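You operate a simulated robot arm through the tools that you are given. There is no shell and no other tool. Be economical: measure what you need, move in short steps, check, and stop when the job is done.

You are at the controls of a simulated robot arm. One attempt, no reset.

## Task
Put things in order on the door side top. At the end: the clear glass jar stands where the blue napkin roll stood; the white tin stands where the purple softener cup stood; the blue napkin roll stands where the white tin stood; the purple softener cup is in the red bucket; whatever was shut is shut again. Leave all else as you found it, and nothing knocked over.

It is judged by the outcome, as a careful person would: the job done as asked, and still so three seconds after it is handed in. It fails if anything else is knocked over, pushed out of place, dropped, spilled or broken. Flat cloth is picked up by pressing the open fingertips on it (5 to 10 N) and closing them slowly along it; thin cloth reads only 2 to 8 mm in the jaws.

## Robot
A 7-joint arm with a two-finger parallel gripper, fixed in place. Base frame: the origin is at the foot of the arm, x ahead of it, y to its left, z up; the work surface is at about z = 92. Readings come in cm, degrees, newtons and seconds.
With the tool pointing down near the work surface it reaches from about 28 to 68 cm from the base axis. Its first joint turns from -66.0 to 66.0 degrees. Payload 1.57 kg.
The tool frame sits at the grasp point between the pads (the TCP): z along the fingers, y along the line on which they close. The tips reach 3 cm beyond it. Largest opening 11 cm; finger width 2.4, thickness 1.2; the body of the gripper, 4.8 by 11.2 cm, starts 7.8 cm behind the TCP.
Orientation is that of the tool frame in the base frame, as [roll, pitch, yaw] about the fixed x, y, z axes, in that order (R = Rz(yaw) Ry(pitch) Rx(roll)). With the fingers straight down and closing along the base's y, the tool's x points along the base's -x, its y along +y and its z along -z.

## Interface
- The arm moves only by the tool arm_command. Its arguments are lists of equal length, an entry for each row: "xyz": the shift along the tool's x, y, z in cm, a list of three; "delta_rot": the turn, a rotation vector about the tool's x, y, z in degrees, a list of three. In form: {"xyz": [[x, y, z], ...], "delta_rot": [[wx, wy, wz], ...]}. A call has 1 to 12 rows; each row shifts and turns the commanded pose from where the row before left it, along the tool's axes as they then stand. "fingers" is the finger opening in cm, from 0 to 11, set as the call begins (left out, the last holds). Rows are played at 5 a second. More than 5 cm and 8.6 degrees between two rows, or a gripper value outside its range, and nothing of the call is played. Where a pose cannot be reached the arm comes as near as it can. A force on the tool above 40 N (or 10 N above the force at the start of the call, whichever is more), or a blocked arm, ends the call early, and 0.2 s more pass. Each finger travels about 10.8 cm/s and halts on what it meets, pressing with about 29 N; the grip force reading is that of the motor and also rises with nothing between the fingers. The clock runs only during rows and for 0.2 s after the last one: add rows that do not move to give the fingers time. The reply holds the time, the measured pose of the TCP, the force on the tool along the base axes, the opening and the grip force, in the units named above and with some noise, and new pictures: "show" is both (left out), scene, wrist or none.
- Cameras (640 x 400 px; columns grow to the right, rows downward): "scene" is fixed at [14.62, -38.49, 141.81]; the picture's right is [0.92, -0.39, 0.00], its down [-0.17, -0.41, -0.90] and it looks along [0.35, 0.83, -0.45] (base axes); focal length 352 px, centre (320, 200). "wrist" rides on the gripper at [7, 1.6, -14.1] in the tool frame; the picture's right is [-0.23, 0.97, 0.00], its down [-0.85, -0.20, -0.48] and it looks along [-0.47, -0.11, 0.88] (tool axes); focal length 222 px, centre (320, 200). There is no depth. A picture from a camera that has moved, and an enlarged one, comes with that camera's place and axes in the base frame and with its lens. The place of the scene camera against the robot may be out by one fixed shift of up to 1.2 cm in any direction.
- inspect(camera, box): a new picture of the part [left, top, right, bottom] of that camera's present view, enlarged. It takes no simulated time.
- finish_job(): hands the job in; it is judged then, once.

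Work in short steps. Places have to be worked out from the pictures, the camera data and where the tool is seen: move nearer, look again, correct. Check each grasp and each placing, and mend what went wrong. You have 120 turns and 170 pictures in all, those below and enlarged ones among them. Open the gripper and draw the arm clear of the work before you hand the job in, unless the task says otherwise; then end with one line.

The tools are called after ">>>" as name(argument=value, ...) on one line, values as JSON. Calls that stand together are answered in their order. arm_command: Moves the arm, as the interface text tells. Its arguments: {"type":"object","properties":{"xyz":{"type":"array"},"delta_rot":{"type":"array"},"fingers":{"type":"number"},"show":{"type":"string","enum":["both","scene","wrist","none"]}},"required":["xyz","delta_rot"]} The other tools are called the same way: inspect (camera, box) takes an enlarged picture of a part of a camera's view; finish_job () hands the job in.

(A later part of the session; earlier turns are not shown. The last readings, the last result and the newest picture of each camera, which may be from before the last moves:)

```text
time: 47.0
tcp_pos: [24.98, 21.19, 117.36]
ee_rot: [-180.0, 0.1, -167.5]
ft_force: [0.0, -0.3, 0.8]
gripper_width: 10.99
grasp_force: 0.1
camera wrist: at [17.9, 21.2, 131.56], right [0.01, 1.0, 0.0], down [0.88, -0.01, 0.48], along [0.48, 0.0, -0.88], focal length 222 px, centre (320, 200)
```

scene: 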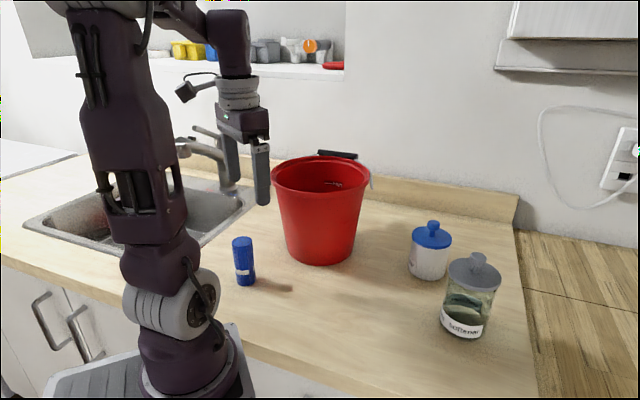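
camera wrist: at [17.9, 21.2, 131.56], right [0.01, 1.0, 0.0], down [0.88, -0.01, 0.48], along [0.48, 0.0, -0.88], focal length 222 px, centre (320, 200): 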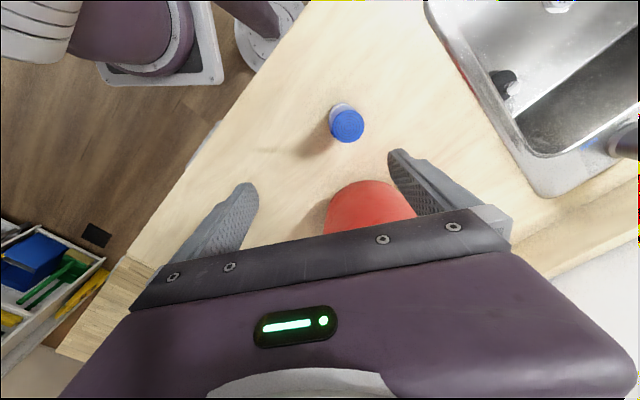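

The roll stands at about (23.6, 24.7), 4.4 cm across with its top at about 101. I'll centre over it and descend to z ≈ 97.

>>> arm_command(xyz=[[0.61, 3.72, 0], [0, 0, 4], [0, 0, 4], [0, 0, 2], [0, 0, 0]], delta_rot=[[0, 0, 0], [0, 0, 0], [0, 0, 0], [0, 0, 0], [0, 0, 0]])

```text
time: 48.2
tcp_pos: [23.71, 24.62, 107.21]
ee_rot: [180.0, 0.1, -167.5]
ft_force: [-0.5, -0.2, -0.1]
gripper_width: 11.01
grasp_force: 0.1
camera wrist: at [16.58, 24.7, 121.43], right [0.01, 1.0, 0.0], down [0.88, -0.01, 0.48], along [0.48, 0.0, -0.88], focal length 222 px, centre (320, 200)
```

scene: 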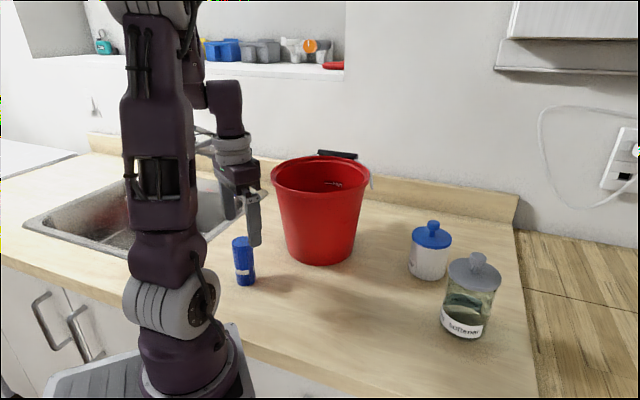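
wrist: 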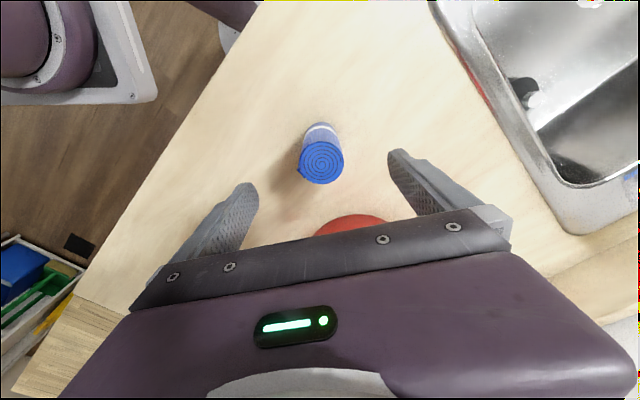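

It is centred. Descending and closing on the roll.

>>> arm_command(xyz=[[0, 0, 3], [0, 0, 3], [0, 0, 2.5], [0, 0, 2], [0, 0, 0]], delta_rot=[[0, 0, 0], [0, 0, 0], [0, 0, 0], [0, 0, 0], [0, 0, 0]], show="none")

>>> arm_command(xyz=[[0, 0, 0], [0, 0, 0], [0, 0, 0], [0, 0, 0], [0, 0, 0]], delta_rot=[[0, 0, 0], [0, 0, 0], [0, 0, 0], [0, 0, 0], [0, 0, 0]], fingers=3)

```text
time: 49.4
tcp_pos: [23.68, 24.41, 96.76]
ee_rot: [180.0, 0.1, -167.6]
ft_force: [0.0, 0.2, 0.2]
gripper_width: 11.01
grasp_force: 0.0
```

```text
time: 50.6
tcp_pos: [23.68, 24.56, 96.83]
ee_rot: [179.9, 0.1, -167.4]
ft_force: [0.6, 0.3, -0.4]
gripper_width: 4.11
grasp_force: 28.9
camera wrist: at [16.61, 24.71, 111.01], right [0.01, 1.0, 0.0], down [0.88, -0.01, 0.48], along [0.48, 0.0, -0.88], focal length 222 px, centre (320, 200)
```

scene: 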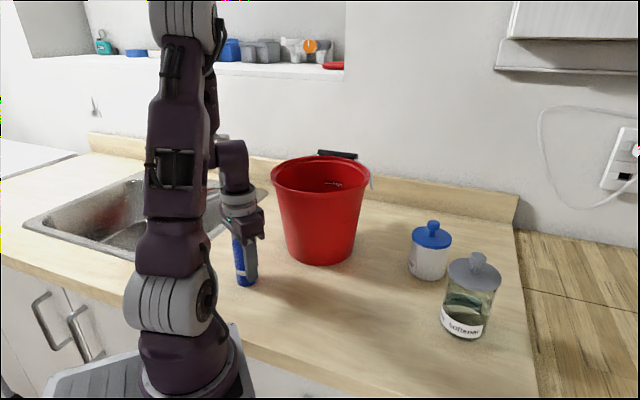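
wrist: 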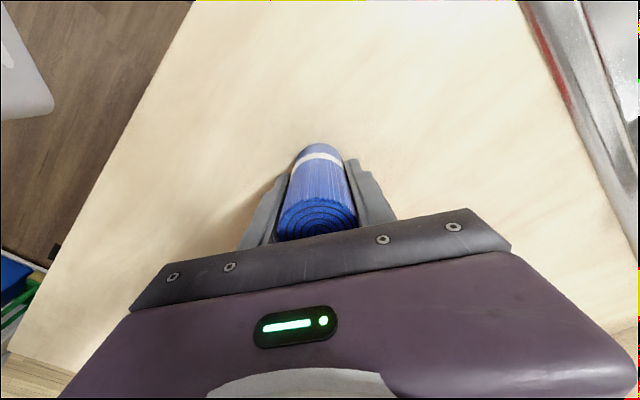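

I have the roll at 4.1 cm. Lifting it and carrying it to the tin's old place at (34.65, 8.05).

>>> arm_command(xyz=[[0, 0, -1.5], [0, 0, -3], [0, 0, -3.5], [-1.43, -3.7, 0], [-1.43, -3.7, 0], [-1.43, -3.7, 0], [-1.43, -3.7, 0], [-1.43, -3.7, 0], [0, 0, 0]], delta_rot=[[0, 0, 0], [0, 0, 0], [0, 0, 0], [0, 0, 0], [0, 0, 0], [0, 0, 0], [0, 0, 0], [0, 0, 0], [0, 0, 0]])

```text
time: 52.6
tcp_pos: [34.73, 8.1, 104.84]
ee_rot: [179.9, 0.1, -167.5]
ft_force: [-0.8, 0.2, -1.0]
gripper_width: 4.09
grasp_force: 29.1
camera wrist: at [27.61, 8.19, 119.01], right [0.01, 1.0, 0.0], down [0.88, -0.01, 0.48], along [0.48, 0.0, -0.88], focal length 222 px, centre (320, 200)
```

scene: 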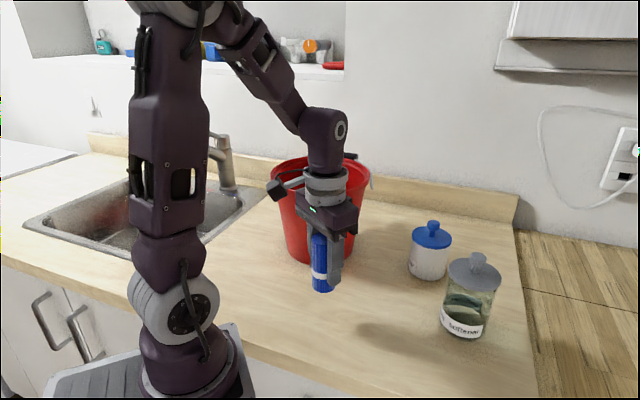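
wrist: 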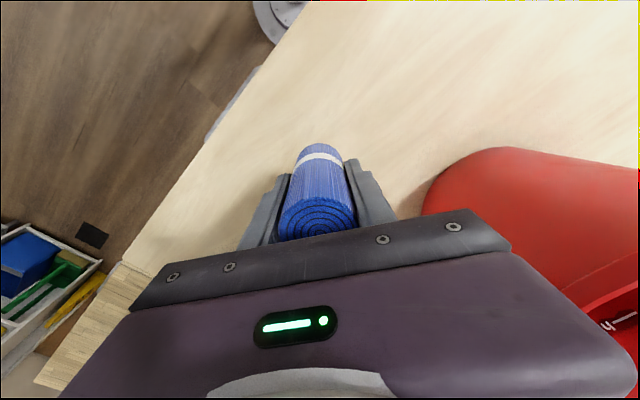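

Directly over the target, so I lower it 7.6 cm and then continue in fine steps.

>>> arm_command(xyz=[[0, 0, 3], [0, 0, 3], [0, 0, 1.5], [0, 0, 0]], delta_rot=[[0, 0, 0], [0, 0, 0], [0, 0, 0], [0, 0, 0]], show="none")

>>> arm_command(xyz=[[0, 0, 0.2], [0, 0, 0.1], [0, 0, 0]], delta_rot=[[0, 0, 0], [0, 0, 0], [0, 0, 0]], show="none")

>>> arm_command(xyz=[[0, 0, 0.1], [0, 0, 0.1], [0, 0, 0]], delta_rot=[[0, 0, 0], [0, 0, 0], [0, 0, 0]], show="wrist")

```text
time: 53.6
tcp_pos: [34.67, 8.14, 97.24]
ee_rot: [180.0, 0.1, -167.6]
ft_force: [0.7, 0.0, -1.0]
gripper_width: 4.11
grasp_force: 28.8
```

```text
time: 54.4
tcp_pos: [34.6, 8.05, 97.01]
ee_rot: [179.9, 0.1, -167.5]
ft_force: [-1.7, 2.4, 10.8]
gripper_width: 4.1
grasp_force: 29.1
```

```text
time: 55.2
tcp_pos: [34.73, 8.15, 96.88]
ee_rot: [-180.0, 0.2, -167.4]
ft_force: [4.4, 0.6, 10.5]
gripper_width: 4.11
grasp_force: 28.9
camera wrist: at [27.62, 8.24, 110.93], right [0.01, 1.0, 0.0], down [0.88, -0.01, 0.48], along [0.48, 0.0, -0.88], focal length 222 px, centre (320, 200)
```

wrist: 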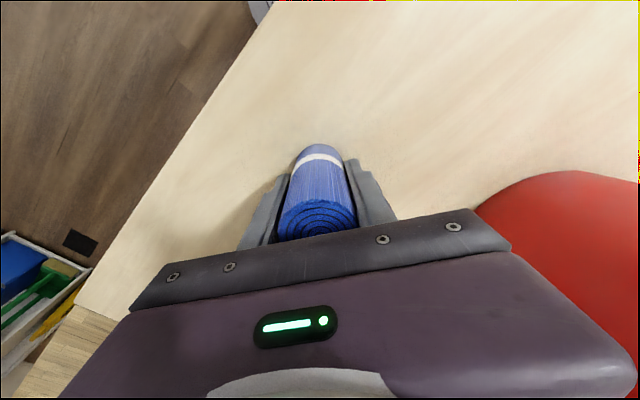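

The roll is on the surface. I'll release and rise straight up.

>>> arm_command(xyz=[[0, 0, 0], [0, 0, 0], [0, 0, 0], [0, 0, -1], [0, 0, -3], [0, 0, -4], [0, 0, -4], [0, 0, -4], [0, 0, -4], [0, 0, 0]], delta_rot=[[0, 0, 0], [0, 0, 0], [0, 0, 0], [0, 0, 0], [0, 0, 0], [0, 0, 0], [0, 0, 0], [0, 0, 0], [0, 0, 0], [0, 0, 0]], fingers=11)

```text
time: 57.4
tcp_pos: [34.62, 7.96, 116.92]
ee_rot: [179.8, 0.1, -167.5]
ft_force: [0.5, 0.5, 0.0]
gripper_width: 11.02
grasp_force: 0.1
camera wrist: at [27.56, 8.2, 131.02], right [0.01, 1.0, 0.0], down [0.88, -0.01, 0.48], along [0.48, 0.0, -0.88], focal length 222 px, centre (320, 200)
```

scene: 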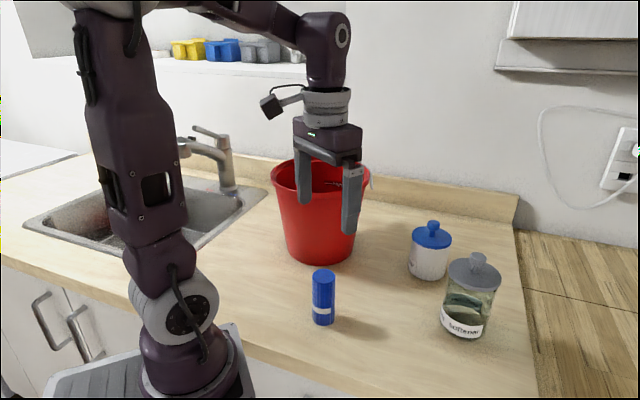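
wrist: 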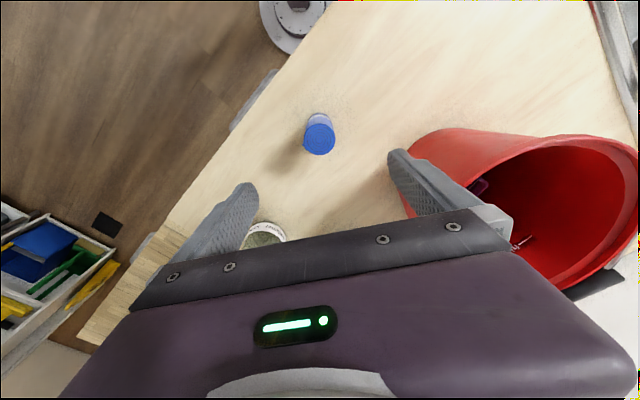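

The roll stands at the tin's old place. For the jar I'll move near it at height, turn to yaw about -110 so the hand leans to the free front side, and tilt 40°.

>>> arm_command(xyz=[[-3.5, -3.03, 0], [-3.5, -3.03, 0], [-3.5, -3.03, 0], [-3.5, -3.03, 0], [-3.5, -3.03, 0], [0, 0, 0], [0, 0, 0], [0, 0, 0], [0, 0, 0], [0, 0, 0], [0, 0, 0], [0, 0, 0]], delta_rot=[[0, 0, 0], [0, 0, 0], [0, 0, 0], [0, 0, 0], [0, 0, 0], [0, 0, -8.2], [0, 0, -8.2], [0, 0, -8.2], [0, 0, -8.2], [0, 0, -8.2], [0, 0, -8.2], [0, 0, -8.3]], show="wrist")

>>> arm_command(xyz=[[0, 0, 0], [0, 0, 0], [0, 0, 0], [0, 0, 0], [0, 0, 0], [0, 0, 0]], delta_rot=[[0, -8, 0], [0, -8, 0], [0, -8, 0], [0, -8, 0], [0, -8, 0], [0, 0, 0]])

```text
time: 60.0
tcp_pos: [54.96, -2.99, 116.88]
ee_rot: [179.9, 0.1, -109.9]
ft_force: [0.0, -0.4, -0.3]
gripper_width: 10.99
grasp_force: 0.1
camera wrist: at [51.19, -8.93, 130.99], right [-0.84, 0.54, 0.0], down [0.48, 0.74, 0.48], along [0.26, 0.4, -0.88], focal length 222 px, centre (320, 200)
```

wrist: 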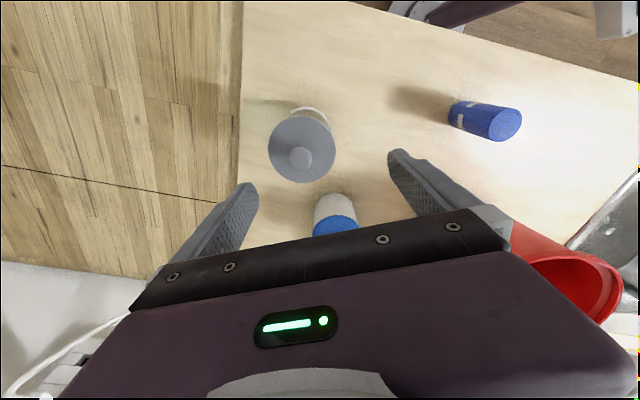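

```text
time: 61.4
tcp_pos: [55.04, -2.96, 116.79]
ee_rot: [-179.9, 40.2, -110.0]
ft_force: [-0.1, 0.5, 0.2]
gripper_width: 11.0
grasp_force: 0.1
camera wrist: at [48.63, -15.89, 123.15], right [-0.86, 0.5, 0.15], down [0.3, 0.26, 0.92], along [0.42, 0.83, -0.37], focal length 222 px, centre (320, 200)
```

scene: 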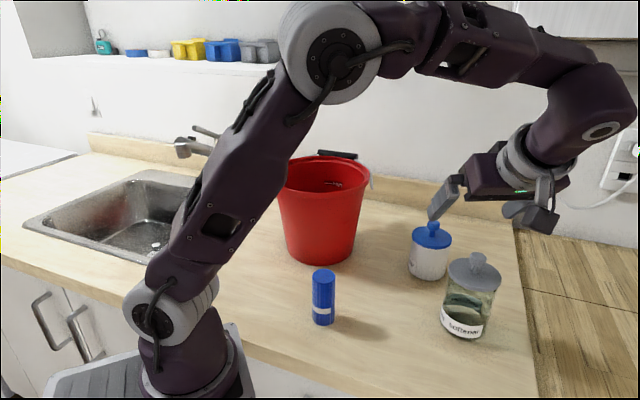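
wrist: 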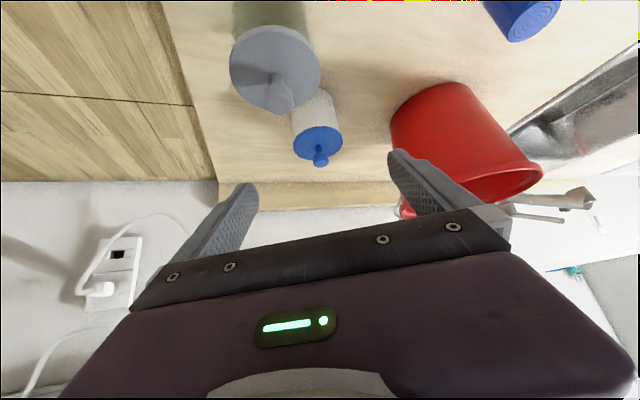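

The jar axis is at about (57.2, -3.9), its lid top at about 103.3 and its lid about 8.5 cm across. I'll shift over it, come part way down and recheck.

>>> arm_command(xyz=[[0.84, -2.35, -0.71], [2.19, 0, 2.6], [2.19, 0, 2.6], [0, 0, 0]], delta_rot=[[0, 0, 0], [0, 0, 0], [0, 0, 0], [0, 0, 0]])

```text
time: 62.4
tcp_pos: [56.9, -4.81, 109.96]
ee_rot: [-179.9, 40.0, -110.0]
ft_force: [0.0, 0.0, -0.5]
gripper_width: 10.99
grasp_force: 0.1
camera wrist: at [50.48, -17.77, 116.36], right [-0.86, 0.5, 0.15], down [0.3, 0.26, 0.92], along [0.42, 0.83, -0.37], focal length 222 px, centre (320, 200)
```

scene: 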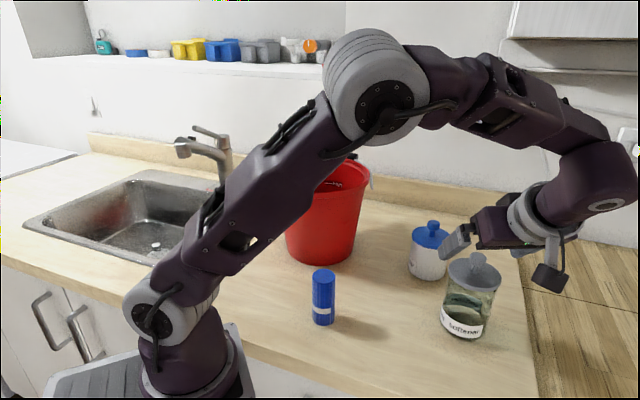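
wrist: 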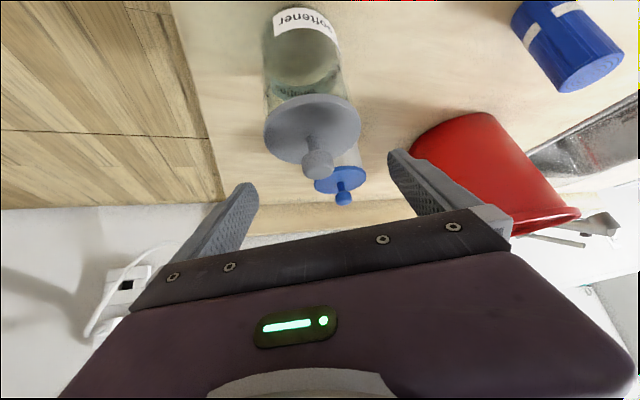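

The jar is laterally centred. I'll descend to TCP z ≈ 98.4 with the fingers straddling its body.

>>> arm_command(xyz=[[1.81, 0, 2.27], [1.81, 0, 2.27], [1.81, 0, 2.27], [1.8, 0, 2.27], [0, 0, 0]], delta_rot=[[0, 0, 0], [0, 0, 0], [0, 0, 0], [0, 0, 0], [0, 0, 0]])

>>> inspect(camera="scene", box=[420, 210, 600, 345])

```text
time: 63.6
tcp_pos: [57.02, -4.58, 98.5]
ee_rot: [-179.8, 40.2, -110.0]
ft_force: [-0.2, 0.1, 0.0]
gripper_width: 10.98
grasp_force: 0.0
camera wrist: at [50.64, -17.43, 104.83], right [-0.86, 0.5, 0.15], down [0.3, 0.26, 0.92], along [0.42, 0.83, -0.37], focal length 222 px, centre (320, 200)
```

scene: 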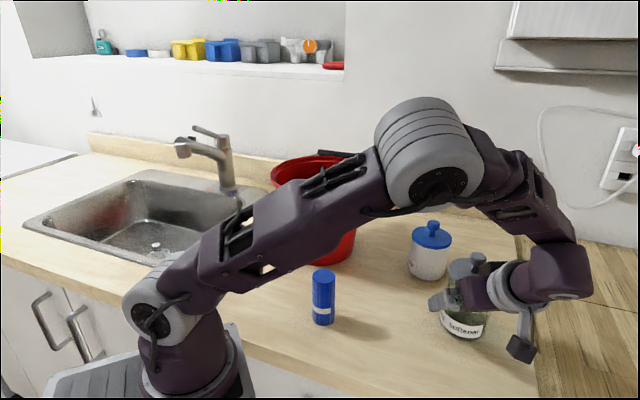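
wrist: 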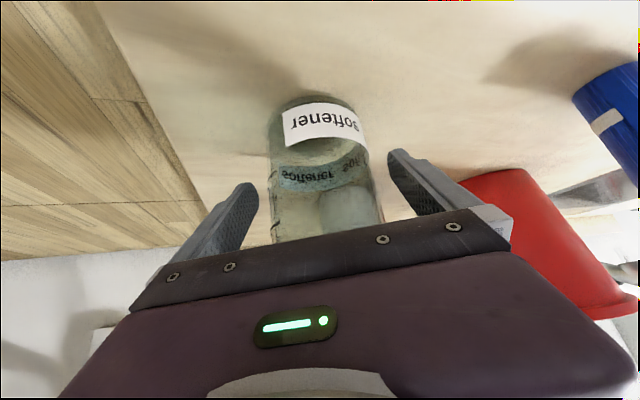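

```text
2.96 times, centred on (510, 278) of scene
camera zoom: at [14.62, -38.49, 141.81], right [0.92, -0.39, 0.0], down [-0.17, -0.41, -0.9], along [0.35, 0.83, -0.45], focal length 1042 px, centre (-243, -30)
```

zoom: 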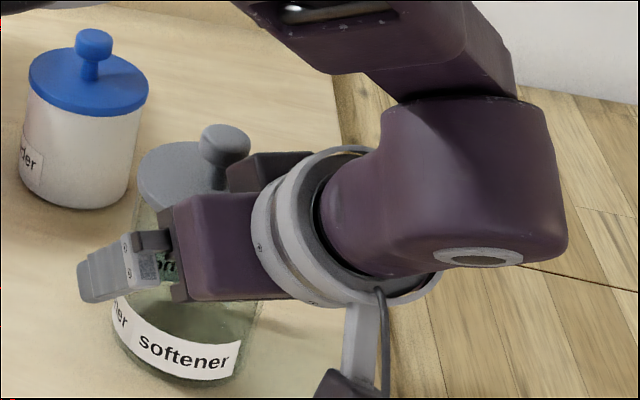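

The fingers straddle the jar body and nothing is touching. Closing.

>>> arm_command(xyz=[[0, 0, 0], [0, 0, 0], [0, 0, 0], [0, 0, 0]], delta_rot=[[0, 0, 0], [0, 0, 0], [0, 0, 0], [0, 0, 0]], fingers=6.5, show="wrist")

```text
time: 64.6
tcp_pos: [57.05, -4.49, 98.59]
ee_rot: [-179.8, 40.2, -110.0]
ft_force: [-0.9, -0.6, -0.7]
gripper_width: 7.89
grasp_force: 29.1
camera wrist: at [50.64, -17.44, 104.86], right [-0.86, 0.5, 0.15], down [0.31, 0.26, 0.92], along [0.42, 0.83, -0.37], focal length 222 px, centre (320, 200)
```

wrist: 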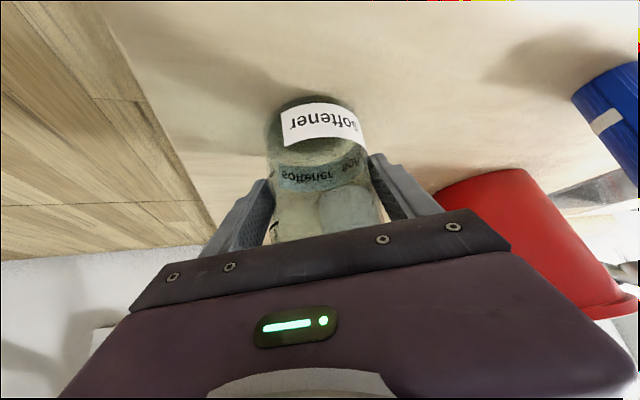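

Gripped at 7.89 cm on the body. Lifting gently.

>>> arm_command(xyz=[[-0.32, 0, -0.38], [-0.64, 0, -0.77], [-1.29, 0, -1.53], [-1.61, 0, -1.91], [-1.61, 0, -1.91], [-1.61, 0, -1.91], [-1.61, 0, -1.91], [0, 0, 0]], delta_rot=[[0, 0, 0], [0, 0, 0], [0, 0, 0], [0, 0, 0], [0, 0, 0], [0, 0, 0], [0, 0, 0], [0, 0, 0]])

```text
time: 66.4
tcp_pos: [57.08, -4.58, 111.92]
ee_rot: [-179.9, 40.1, -110.0]
ft_force: [-0.4, -0.7, -4.6]
gripper_width: 7.88
grasp_force: 28.4
camera wrist: at [50.61, -17.41, 118.28], right [-0.86, 0.5, 0.15], down [0.31, 0.26, 0.92], along [0.42, 0.83, -0.37], focal length 222 px, centre (320, 200)
```

scene: 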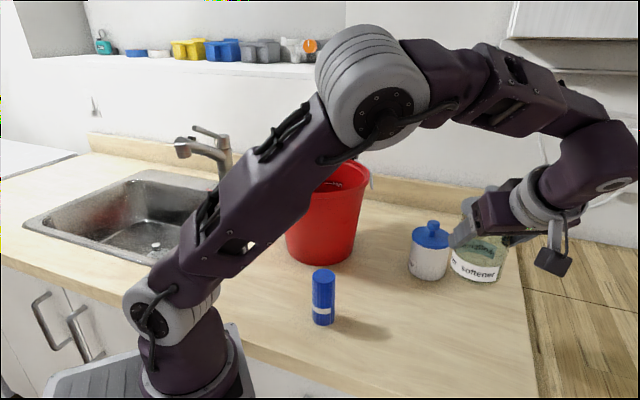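
wrist: 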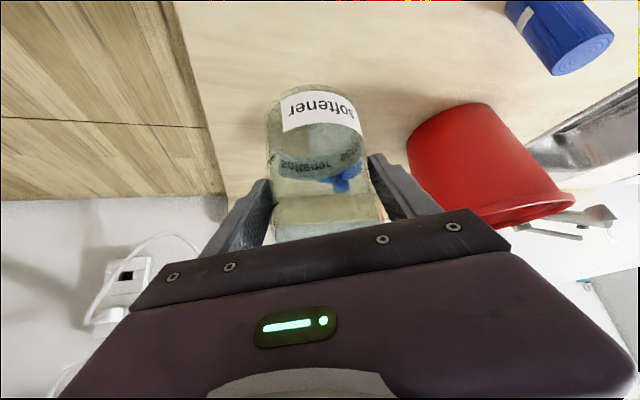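

The jar is upright with its lid on. I'll bring it in 12 cm and then swing the yaw to about -35 for the placing.

>>> arm_command(xyz=[[0.93, 3.82, -0.78], [0.93, 3.82, -0.78], [0.93, 3.82, -0.78], [0, 0, 0]], delta_rot=[[0, 0, 0], [0, 0, 0], [0, 0, 0], [0, 0, 0]], show="none")

>>> arm_command(xyz=[[0, 0, 0], [0, 0, 0], [0, 0, 0], [0, 0, 0], [0, 0, 0], [0, 0, 0], [0, 0, 0], [0, 0, 0], [0, 0, 0], [0, 0, 0], [0, 0, 0]], delta_rot=[[-4.82, 0, -5.75], [-4.82, 0, -5.75], [-4.82, 0, -5.75], [-4.82, 0, -5.75], [-4.82, 0, -5.75], [-4.82, 0, -5.75], [-4.82, 0, -5.75], [-4.82, 0, -5.75], [-4.82, 0, -5.75], [-4.82, 0, -5.75], [0, 0, 0]])

```text
time: 67.4
tcp_pos: [44.91, -3.99, 112.0]
ee_rot: [-179.9, 40.0, -110.0]
ft_force: [0.4, -0.6, -3.1]
gripper_width: 7.89
grasp_force: 29.1
```

```text
time: 69.8
tcp_pos: [45.02, -3.99, 111.79]
ee_rot: [-179.8, 40.1, -34.8]
ft_force: [0.0, 0.0, -4.2]
gripper_width: 7.91
grasp_force: 29.1
camera wrist: at [55.93, -13.53, 118.27], right [-0.7, -0.7, 0.14], down [-0.17, 0.36, 0.92], along [-0.69, 0.62, -0.37], focal length 222 px, centre (320, 200)
```

scene: 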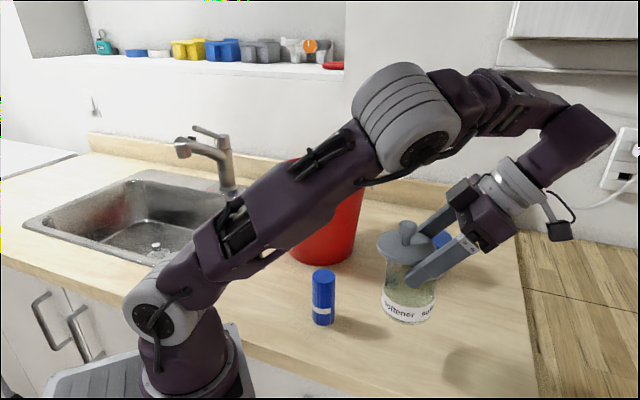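
wrist: 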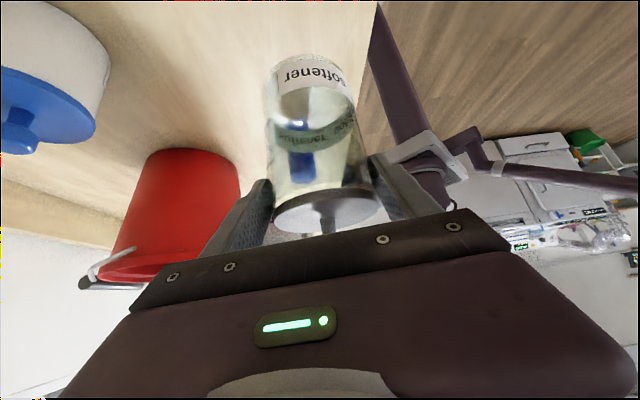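

In the wrist view the jar sits differently in the fingers than before. I'll look closer before moving.

>>> inspect(camera="scene", box=[350, 190, 500, 340])

>>> inspect(camera="wrist", box=[220, 30, 420, 250])

```text
2.67 times, centred on (425, 265) of scene
camera zoom: at [14.62, -38.49, 141.81], right [0.92, -0.39, 0.0], down [-0.17, -0.41, -0.9], along [0.35, 0.83, -0.45], focal length 938 px, centre (40, 27)
```

zoom: 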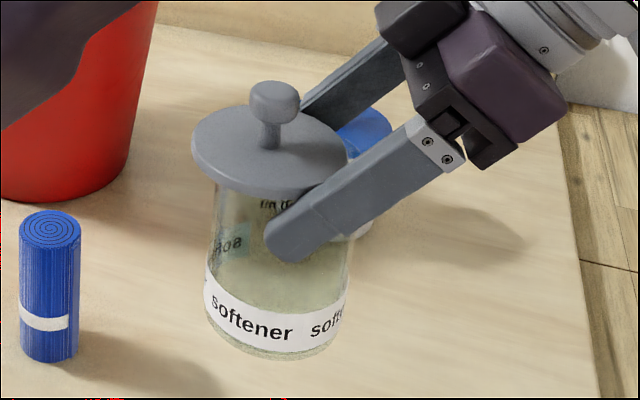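

```text
1.82 times, centred on (320, 140) of wrist
camera zoom: at [55.93, -13.53, 118.27], right [-0.7, -0.7, 0.14], down [-0.17, 0.36, 0.92], along [-0.69, 0.62, -0.37], focal length 404 px, centre (320, 309)
```

zoom: 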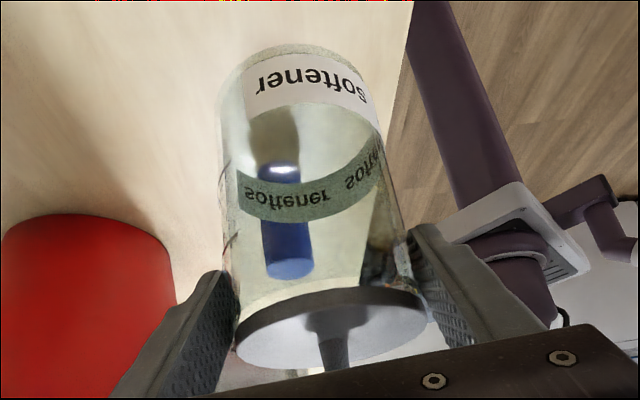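

The jar has slid about 4.5 cm down in the fingers, and its bottom is now near z ≈ 100.7. It is still upright with the lid on. The table below (around 43.8, -3) is free, so I'll set it down here at once and regrasp.

>>> arm_command(xyz=[[0.64, 0, 0.77], [0.96, 0, 1.15], [0.96, 0, 1.15], [0.96, 0, 1.15], [0.96, 0, 1.15], [0, 0, 0]], delta_rot=[[0, 0, 0], [0, 0, 0], [0, 0, 0], [0, 0, 0], [0, 0, 0], [0, 0, 0]])

```text
time: 71.2
tcp_pos: [44.91, -4.02, 104.83]
ee_rot: [-179.7, 40.1, -34.8]
ft_force: [0.2, 0.8, -3.9]
gripper_width: 7.95
grasp_force: 29.3
camera wrist: at [55.93, -13.53, 111.22], right [-0.7, -0.7, 0.14], down [-0.17, 0.36, 0.92], along [-0.69, 0.62, -0.37], focal length 222 px, centre (320, 200)
```

scene: 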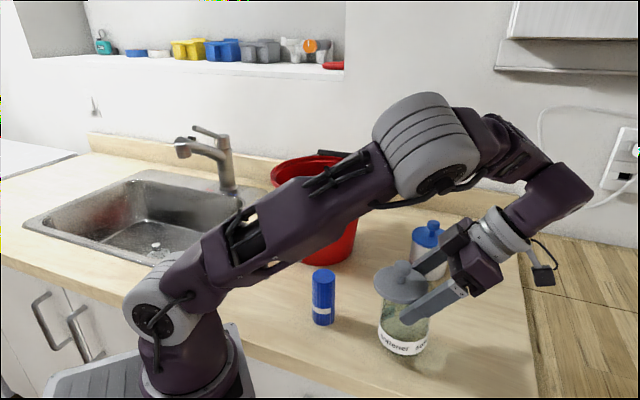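
wrist: 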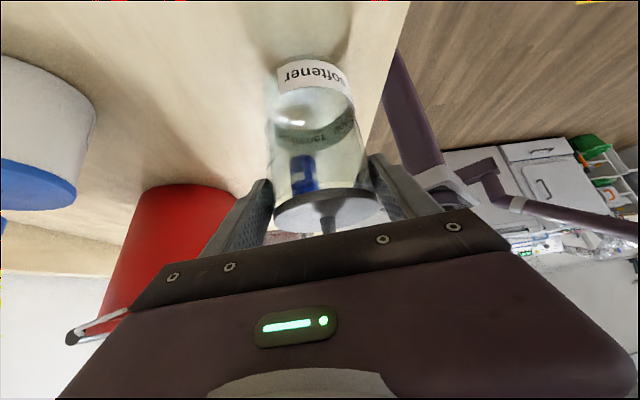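

No further slip. About 1.5 cm remains, so I continue in fine steps to contact.

>>> arm_command(xyz=[[0.26, 0, 0.31], [0.19, 0, 0.23], [0.13, 0, 0.15], [0, 0, 0]], delta_rot=[[0, 0, 0], [0, 0, 0], [0, 0, 0], [0, 0, 0]], show="none")

>>> arm_command(xyz=[[0.13, 0, 0.15], [0.06, 0, 0.08], [0, 0, 0]], delta_rot=[[0, 0, 0], [0, 0, 0], [0, 0, 0]], show="scene")

```text
time: 72.2
tcp_pos: [44.93, -3.98, 103.99]
ee_rot: [-179.8, 40.0, -34.9]
ft_force: [0.8, 0.4, -4.0]
gripper_width: 7.93
grasp_force: 28.7
```

```text
time: 73.0
tcp_pos: [44.97, -3.99, 103.65]
ee_rot: [-179.8, 39.9, -34.8]
ft_force: [0.0, -0.2, -3.7]
gripper_width: 7.93
grasp_force: 29.4
```

scene: 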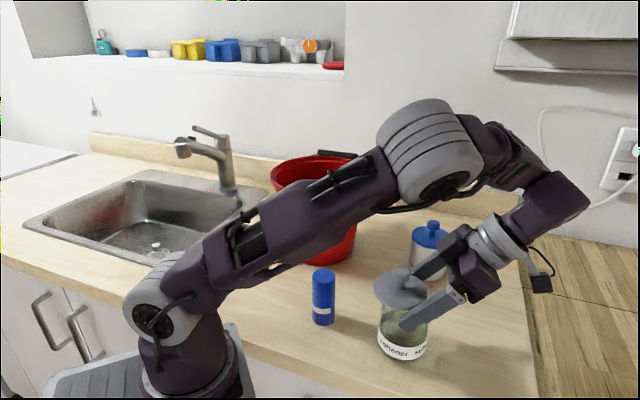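

>>> arm_command(xyz=[[0.13, 0, 0.15], [0.13, 0, 0.15], [0, 0, 0]], delta_rot=[[0, 0, 0], [0, 0, 0], [0, 0, 0]], show="none")

>>> arm_command(xyz=[[0.13, 0, 0.15], [0.06, 0, 0.08], [0, 0, 0]], delta_rot=[[0, 0, 0], [0, 0, 0], [0, 0, 0]], show="none")

```text
time: 73.8
tcp_pos: [44.9, -4.04, 103.26]
ee_rot: [-179.8, 40.0, -34.9]
ft_force: [0.1, -1.0, -4.0]
gripper_width: 7.95
grasp_force: 28.8
```

```text
time: 74.6
tcp_pos: [44.82, -3.98, 102.88]
ee_rot: [-179.9, 40.0, -34.9]
ft_force: [0.1, 0.2, -0.1]
gripper_width: 7.87
grasp_force: 29.1
```

The weight has come off (-4 N to 0), so the jar is touching. I'll take one more tiny step and look before releasing.

>>> arm_command(xyz=[[0.06, 0, 0.07], [0, 0, 0]], delta_rot=[[0, 0, 0], [0, 0, 0]], show="wrist")

>>> inspect(camera="scene", box=[350, 240, 500, 380])

```text
time: 75.2
tcp_pos: [44.94, -4.08, 102.86]
ee_rot: [-179.9, 39.9, -34.9]
ft_force: [-0.4, -4.0, 8.0]
gripper_width: 7.9
grasp_force: 28.9
camera wrist: at [55.9, -13.57, 109.32], right [-0.7, -0.7, 0.14], down [-0.17, 0.36, 0.92], along [-0.69, 0.62, -0.37], focal length 222 px, centre (320, 200)
```

wrist: 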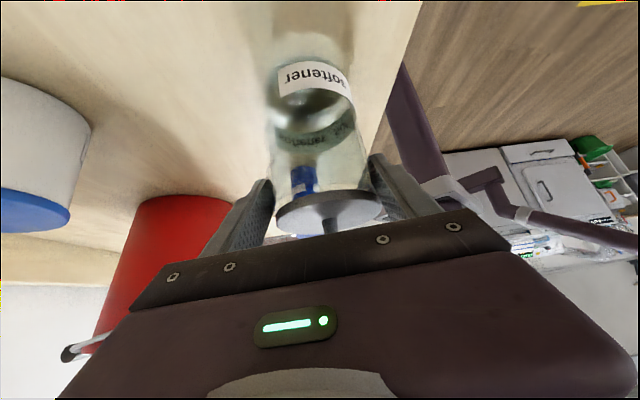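

```text
2.86 times, centred on (425, 310) of scene
camera zoom: at [14.6, -38.5, 141.81], right [0.92, -0.39, 0.0], down [-0.17, -0.41, -0.9], along [0.35, 0.83, -0.45], focal length 1005 px, centre (20, -114)
```

zoom: 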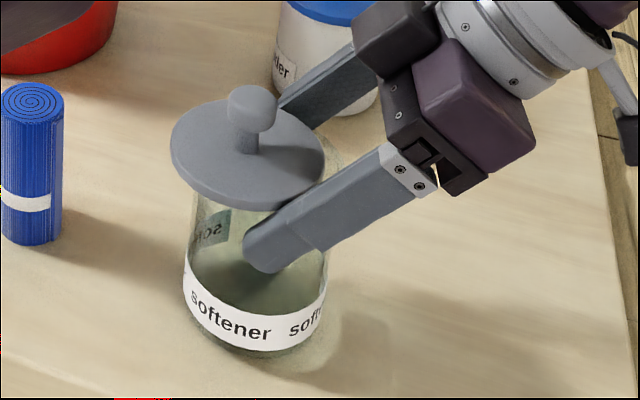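

It may lean a few degrees in the grip. I'll press very slightly so it settles flat, then open in small stages.

>>> arm_command(xyz=[[0.06, 0, 0.07], [0, 0, 0]], delta_rot=[[0, 0, 0], [0, 0, 0]], show="none")

>>> arm_command(xyz=[[0, 0, 0], [0, 0, 0]], delta_rot=[[0, 0, 0], [0, 0, 0]], fingers=8.3, show="scene")

>>> inspect(camera="scene", box=[350, 240, 500, 380])

```text
time: 75.8
tcp_pos: [45.12, -4.02, 102.84]
ee_rot: [-179.9, 40.0, -34.9]
ft_force: [-0.5, -5.4, 16.5]
gripper_width: 7.89
grasp_force: 28.3
```

```text
time: 76.4
tcp_pos: [44.92, -4.05, 102.78]
ee_rot: [-179.8, 40.0, -34.8]
ft_force: [-0.5, 0.0, 0.5]
gripper_width: 8.3
grasp_force: 0.2
```

scene: 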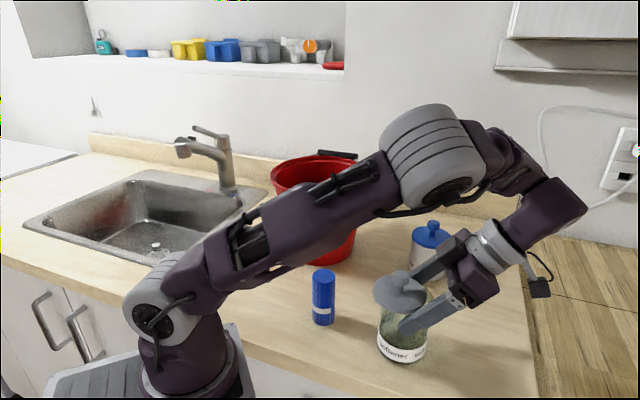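

```text
2.86 times, centred on (425, 310) of scene
camera zoom: at [14.62, -38.49, 141.81], right [0.92, -0.39, 0.0], down [-0.17, -0.41, -0.9], along [0.35, 0.83, -0.45], focal length 1005 px, centre (20, -114)
```

zoom: 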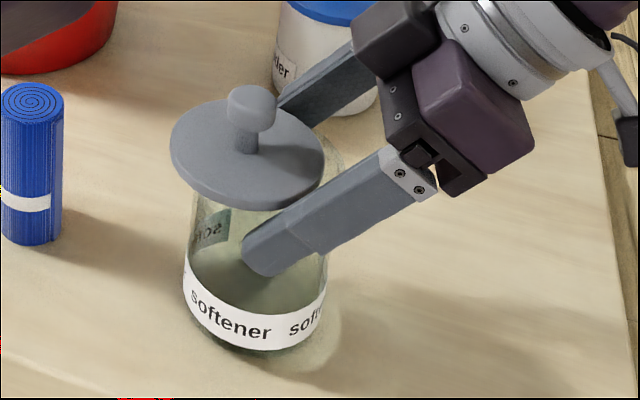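

It is standing on its own and did not shift when released. I'll regrasp it here with the fingers just under the lid, which stops any slide. Then I lift slowly by only about 2 cm, keeping it low while I carry it around the roll.

>>> arm_command(xyz=[[0, 0, 0], [0, 0, 0], [0, 0, 0], [-0.13, 0, -0.15], [-0.13, 0, -0.15], [-0.13, 0, -0.15], [-0.13, 0, -0.15], [-0.13, 0, -0.15], [0, 0, 0], [0, 0, 0]], delta_rot=[[0, 0, 0], [0, 0, 0], [0, 0, 0], [0, 0, 0], [0, 0, 0], [0, 0, 0], [0, 0, 0], [0, 0, 0], [0, 0, 0], [0, 0, 0]], fingers=6)

>>> inspect(camera="scene", box=[350, 240, 500, 380])

```text
time: 78.6
tcp_pos: [44.92, -3.8, 103.82]
ee_rot: [-179.8, 40.0, -34.8]
ft_force: [-0.5, 0.3, -5.1]
gripper_width: 7.91
grasp_force: 29.1
camera wrist: at [55.93, -13.5, 110.18], right [-0.7, -0.7, 0.14], down [-0.17, 0.36, 0.92], along [-0.69, 0.62, -0.37], focal length 222 px, centre (320, 200)
```

scene: 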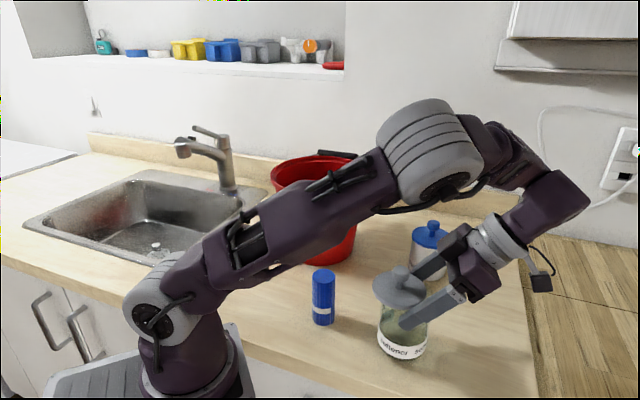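
wrist: 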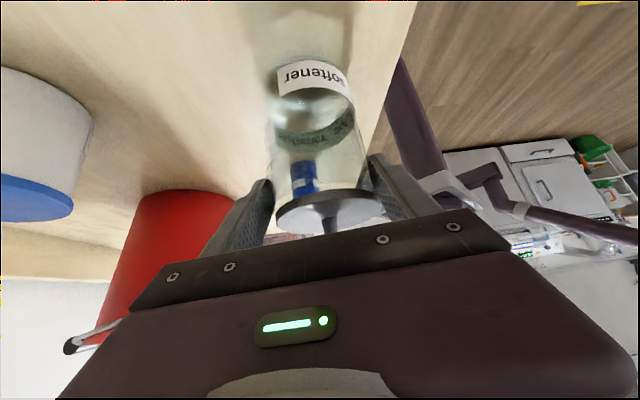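

```text
2.86 times, centred on (425, 310) of scene
camera zoom: at [14.62, -38.49, 141.81], right [0.92, -0.39, 0.0], down [-0.17, -0.41, -0.9], along [0.35, 0.83, -0.45], focal length 1005 px, centre (20, -114)
```

zoom: 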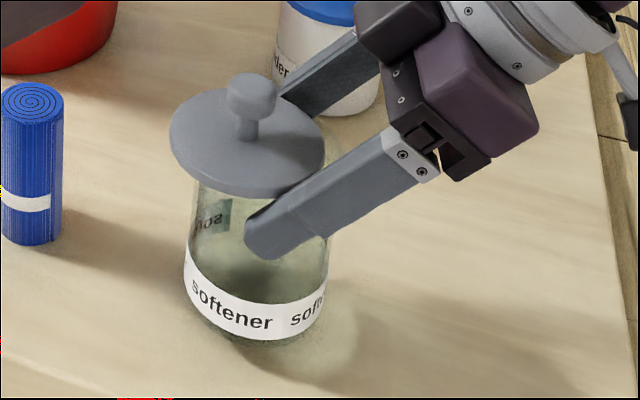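

It is holding: -5 N, lid on, 1 cm off the table. I'll carry it slowly and low toward (42, 14), keeping clear of both roll and bucket.

>>> arm_command(xyz=[[-0.745, -1.09, 0.515], [-0.745, -1.09, 0.515], [-0.745, -1.09, 0.515], [-0.745, -1.09, 0.515], [-0.745, -1.09, 0.515], [-0.745, -1.09, 0.515], [-0.745, -1.09, 0.515], [-0.745, -1.09, 0.515], [-0.745, -1.09, 0.515], [-0.745, -1.09, 0.515], [-0.745, -1.09, 0.515], [-0.745, -1.09, 0.515]], delta_rot=[[0, 0, 0], [0, 0, 0], [0, 0, 0], [0, 0, 0], [0, 0, 0], [0, 0, 0], [0, 0, 0], [0, 0, 0], [0, 0, 0], [0, 0, 0], [0, 0, 0], [0, 0, 0]])

```text
time: 81.2
tcp_pos: [43.53, 13.0, 104.72]
ee_rot: [-179.8, 40.1, -35.0]
ft_force: [0.1, 0.9, -4.6]
gripper_width: 7.93
grasp_force: 28.9
camera wrist: at [54.46, 3.46, 111.18], right [-0.7, -0.7, 0.14], down [-0.17, 0.36, 0.92], along [-0.69, 0.62, -0.37], focal length 222 px, centre (320, 200)
```

scene: 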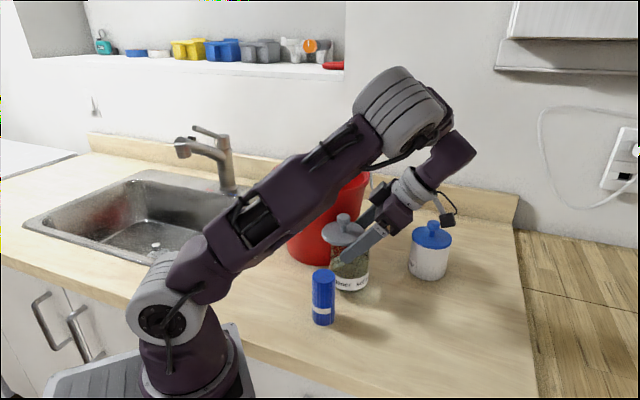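
wrist: 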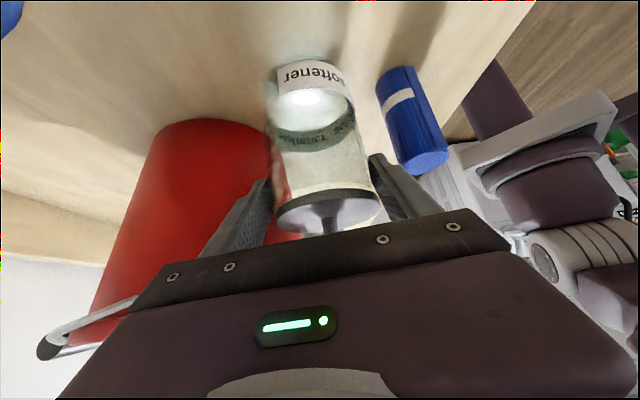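

Steady, no slip. Next leg goes to about (28.5, 17), rising 1.5 cm to pass the roll with more margin.

>>> arm_command(xyz=[[-0.9, 0.44, 0.59], [-0.9, 0.44, 0.59], [-0.9, 0.44, 0.59], [-0.9, 0.44, 0.59], [-0.9, 0.44, 0.59], [-0.9, 0.44, 0.59], [-0.9, 0.44, 0.59], [-0.9, 0.44, 0.59], [-0.9, 0.44, 0.59], [-0.9, 0.44, 0.59], [-0.9, 0.44, 0.59], [-0.9, 0.43, 0.59]], delta_rot=[[0, 0, 0], [0, 0, 0], [0, 0, 0], [0, 0, 0], [0, 0, 0], [0, 0, 0], [0, 0, 0], [0, 0, 0], [0, 0, 0], [0, 0, 0], [0, 0, 0], [0, 0, 0]])

```text
time: 83.8
tcp_pos: [29.89, 15.94, 106.38]
ee_rot: [-179.8, 40.0, -34.9]
ft_force: [-0.7, 0.3, -4.7]
gripper_width: 7.92
grasp_force: 28.8
camera wrist: at [40.91, 6.52, 112.75], right [-0.7, -0.7, 0.14], down [-0.17, 0.36, 0.92], along [-0.69, 0.62, -0.37], focal length 222 px, centre (320, 200)
```

scene: 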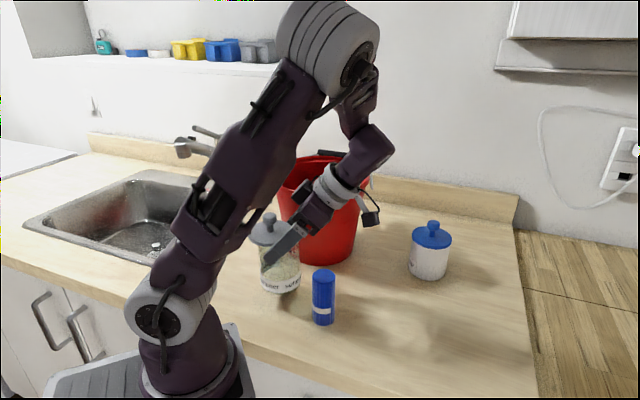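
wrist: 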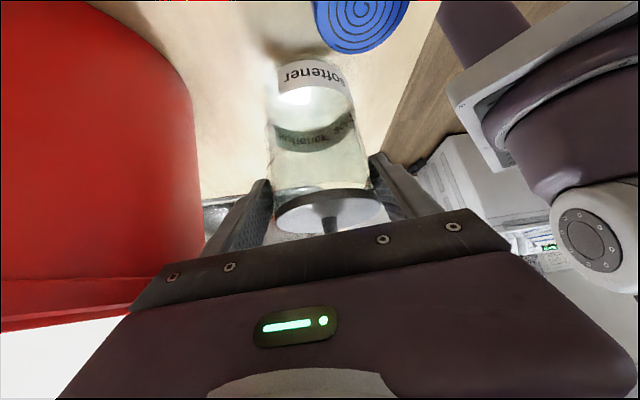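

Steady again. With this lean the gripper body would come close to the bucket rim at the goal, so I first swing the yaw a further -25° here, slowly.

>>> arm_command(xyz=[[0, 0, 0], [0, 0, 0], [0, 0, 0], [0, 0, 0], [0, 0, 0], [0, 0, 0], [0, 0, 0], [0, 0, 0], [0, 0, 0], [0, 0, 0], [0, 0, 0]], delta_rot=[[1.61, 0, 1.915], [1.61, 0, 1.915], [1.61, 0, 1.915], [1.61, 0, 1.915], [1.61, 0, 1.915], [1.61, 0, 1.915], [1.61, 0, 1.915], [1.61, 0, 1.915], [1.61, 0, 1.915], [1.61, 0, 1.915], [0, 0, 0]])

```text
time: 86.2
tcp_pos: [29.89, 15.97, 106.28]
ee_rot: [-179.9, 39.9, -59.9]
ft_force: [0.2, 0.6, -3.8]
gripper_width: 7.93
grasp_force: 28.7
camera wrist: at [35.87, 2.78, 112.7], right [-0.93, -0.33, 0.14], down [0.0, 0.4, 0.92], along [-0.36, 0.85, -0.37], focal length 222 px, centre (320, 200)
```

scene: 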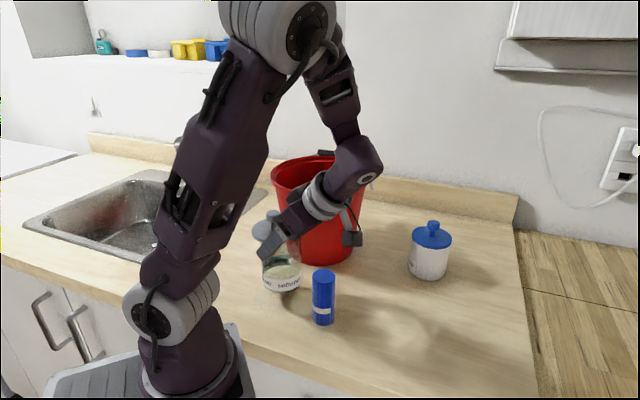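
wrist: 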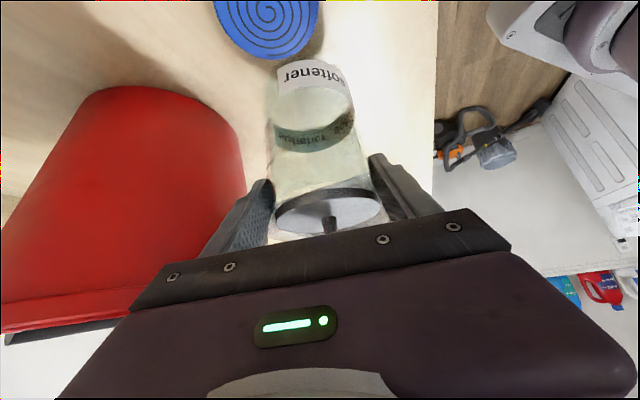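

Steady. Now the last leg, moving over the roll's old place.

>>> arm_command(xyz=[[-0.83, 0.125, 0.7], [-0.83, 0.125, 0.7], [-0.83, 0.125, 0.7], [-0.83, 0.125, 0.7], [-0.83, 0.125, 0.7], [-0.83, 0.125, 0.7], [-0.83, 0.125, 0.7], [-0.82, 0.125, 0.67], [0, 0, 0]], delta_rot=[[0, 0, 0], [0, 0, 0], [0, 0, 0], [0, 0, 0], [0, 0, 0], [0, 0, 0], [0, 0, 0], [0, 0, 0], [0, 0, 0]])

```text
time: 88.2
tcp_pos: [24.78, 23.0, 106.33]
ee_rot: [-179.8, 40.0, -59.9]
ft_force: [0.7, -0.7, -4.1]
gripper_width: 7.92
grasp_force: 28.8
camera wrist: at [30.72, 9.81, 112.65], right [-0.93, -0.34, 0.14], down [0.0, 0.4, 0.92], along [-0.36, 0.85, -0.37], focal length 222 px, centre (320, 200)
```

scene: 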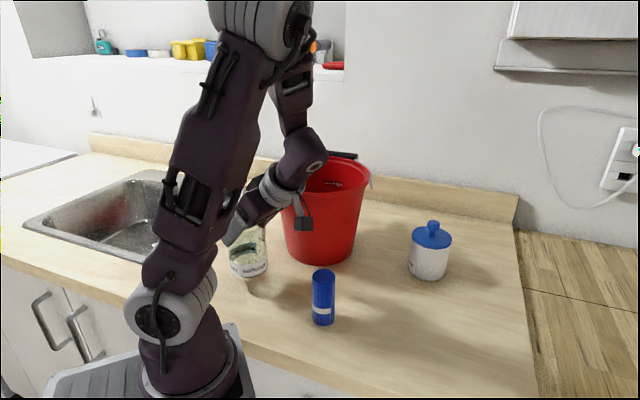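
wrist: 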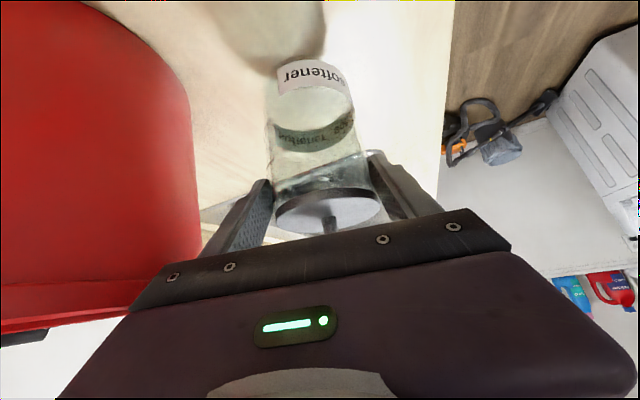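

The position looks right to within about 1 cm. I'll lower 2.6 cm slowly and measure again just above the surface.

>>> arm_command(xyz=[[0.32, 0, 0.38], [0.32, 0, 0.38], [0.32, 0, 0.38], [0.32, 0, 0.38], [0.32, 0, 0.38], [0.13, 0, 0.15], [0, 0, 0]], delta_rot=[[0, 0, 0], [0, 0, 0], [0, 0, 0], [0, 0, 0], [0, 0, 0], [0, 0, 0], [0, 0, 0]], show="none")

>>> inspect(camera="scene", box=[200, 190, 350, 340])

>>> inspect(camera="wrist", box=[200, 20, 440, 250])

```text
time: 89.8
tcp_pos: [24.82, 23.11, 103.67]
ee_rot: [-179.8, 40.1, -60.1]
ft_force: [-0.6, -0.3, -5.4]
gripper_width: 7.92
grasp_force: 29.3
```

```text
2.67 times, centred on (275, 265) of scene
camera zoom: at [14.62, -38.48, 141.81], right [0.92, -0.39, 0.0], down [-0.17, -0.41, -0.9], along [0.35, 0.83, -0.45], focal length 938 px, centre (440, 27)
```

zoom: 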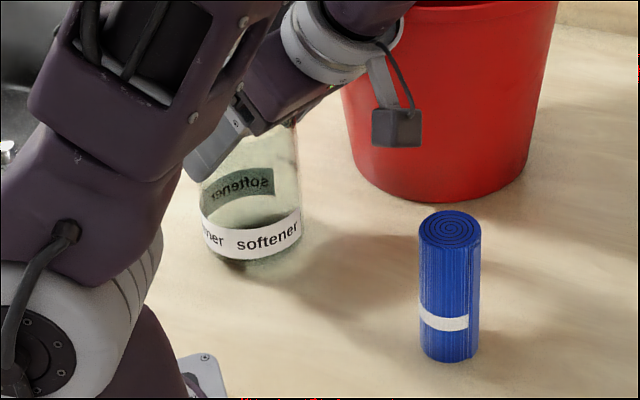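

```text
1.74 times, centred on (320, 135) of wrist
camera zoom: at [30.72, 9.8, 109.98], right [-0.93, -0.34, 0.14], down [0.0, 0.4, 0.92], along [-0.36, 0.85, -0.37], focal length 386 px, centre (320, 313)
```

zoom: 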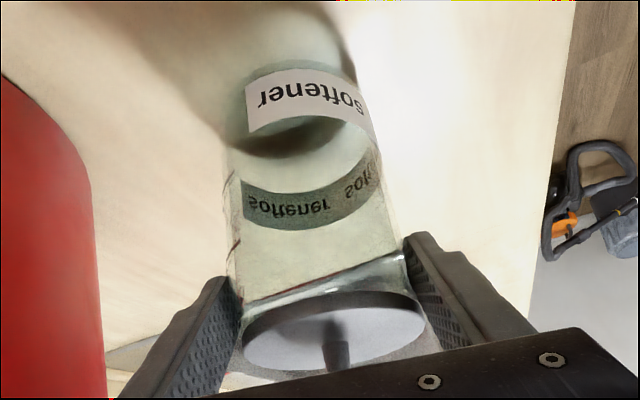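

Both views put the jar about 1 cm short in y. I'll nudge it (0, +1), still hovering, then lower to contact.

>>> arm_command(xyz=[[-0.23, -0.14, 0.2], [-0.23, -0.14, 0.2], [-0.24, -0.13, 0.19], [0.13, 0, 0.15], [0.13, 0, 0.15], [0, 0, 0]], delta_rot=[[0, 0, 0], [0, 0, 0], [0, 0, 0], [0, 0, 0], [0, 0, 0], [0, 0, 0]], show="none")

>>> arm_command(xyz=[[0.1, 0, 0.12], [0.06, 0, 0.07], [0, 0, 0]], delta_rot=[[0, 0, 0], [0, 0, 0], [0, 0, 0]], show="none")

```text
time: 91.2
tcp_pos: [24.59, 24.17, 103.21]
ee_rot: [-179.8, 40.0, -60.0]
ft_force: [0.4, -0.4, -4.4]
gripper_width: 7.95
grasp_force: 28.7
```

```text
time: 92.0
tcp_pos: [24.68, 24.14, 102.98]
ee_rot: [-179.9, 39.9, -60.0]
ft_force: [0.6, 2.7, 2.8]
gripper_width: 7.93
grasp_force: 28.8
```

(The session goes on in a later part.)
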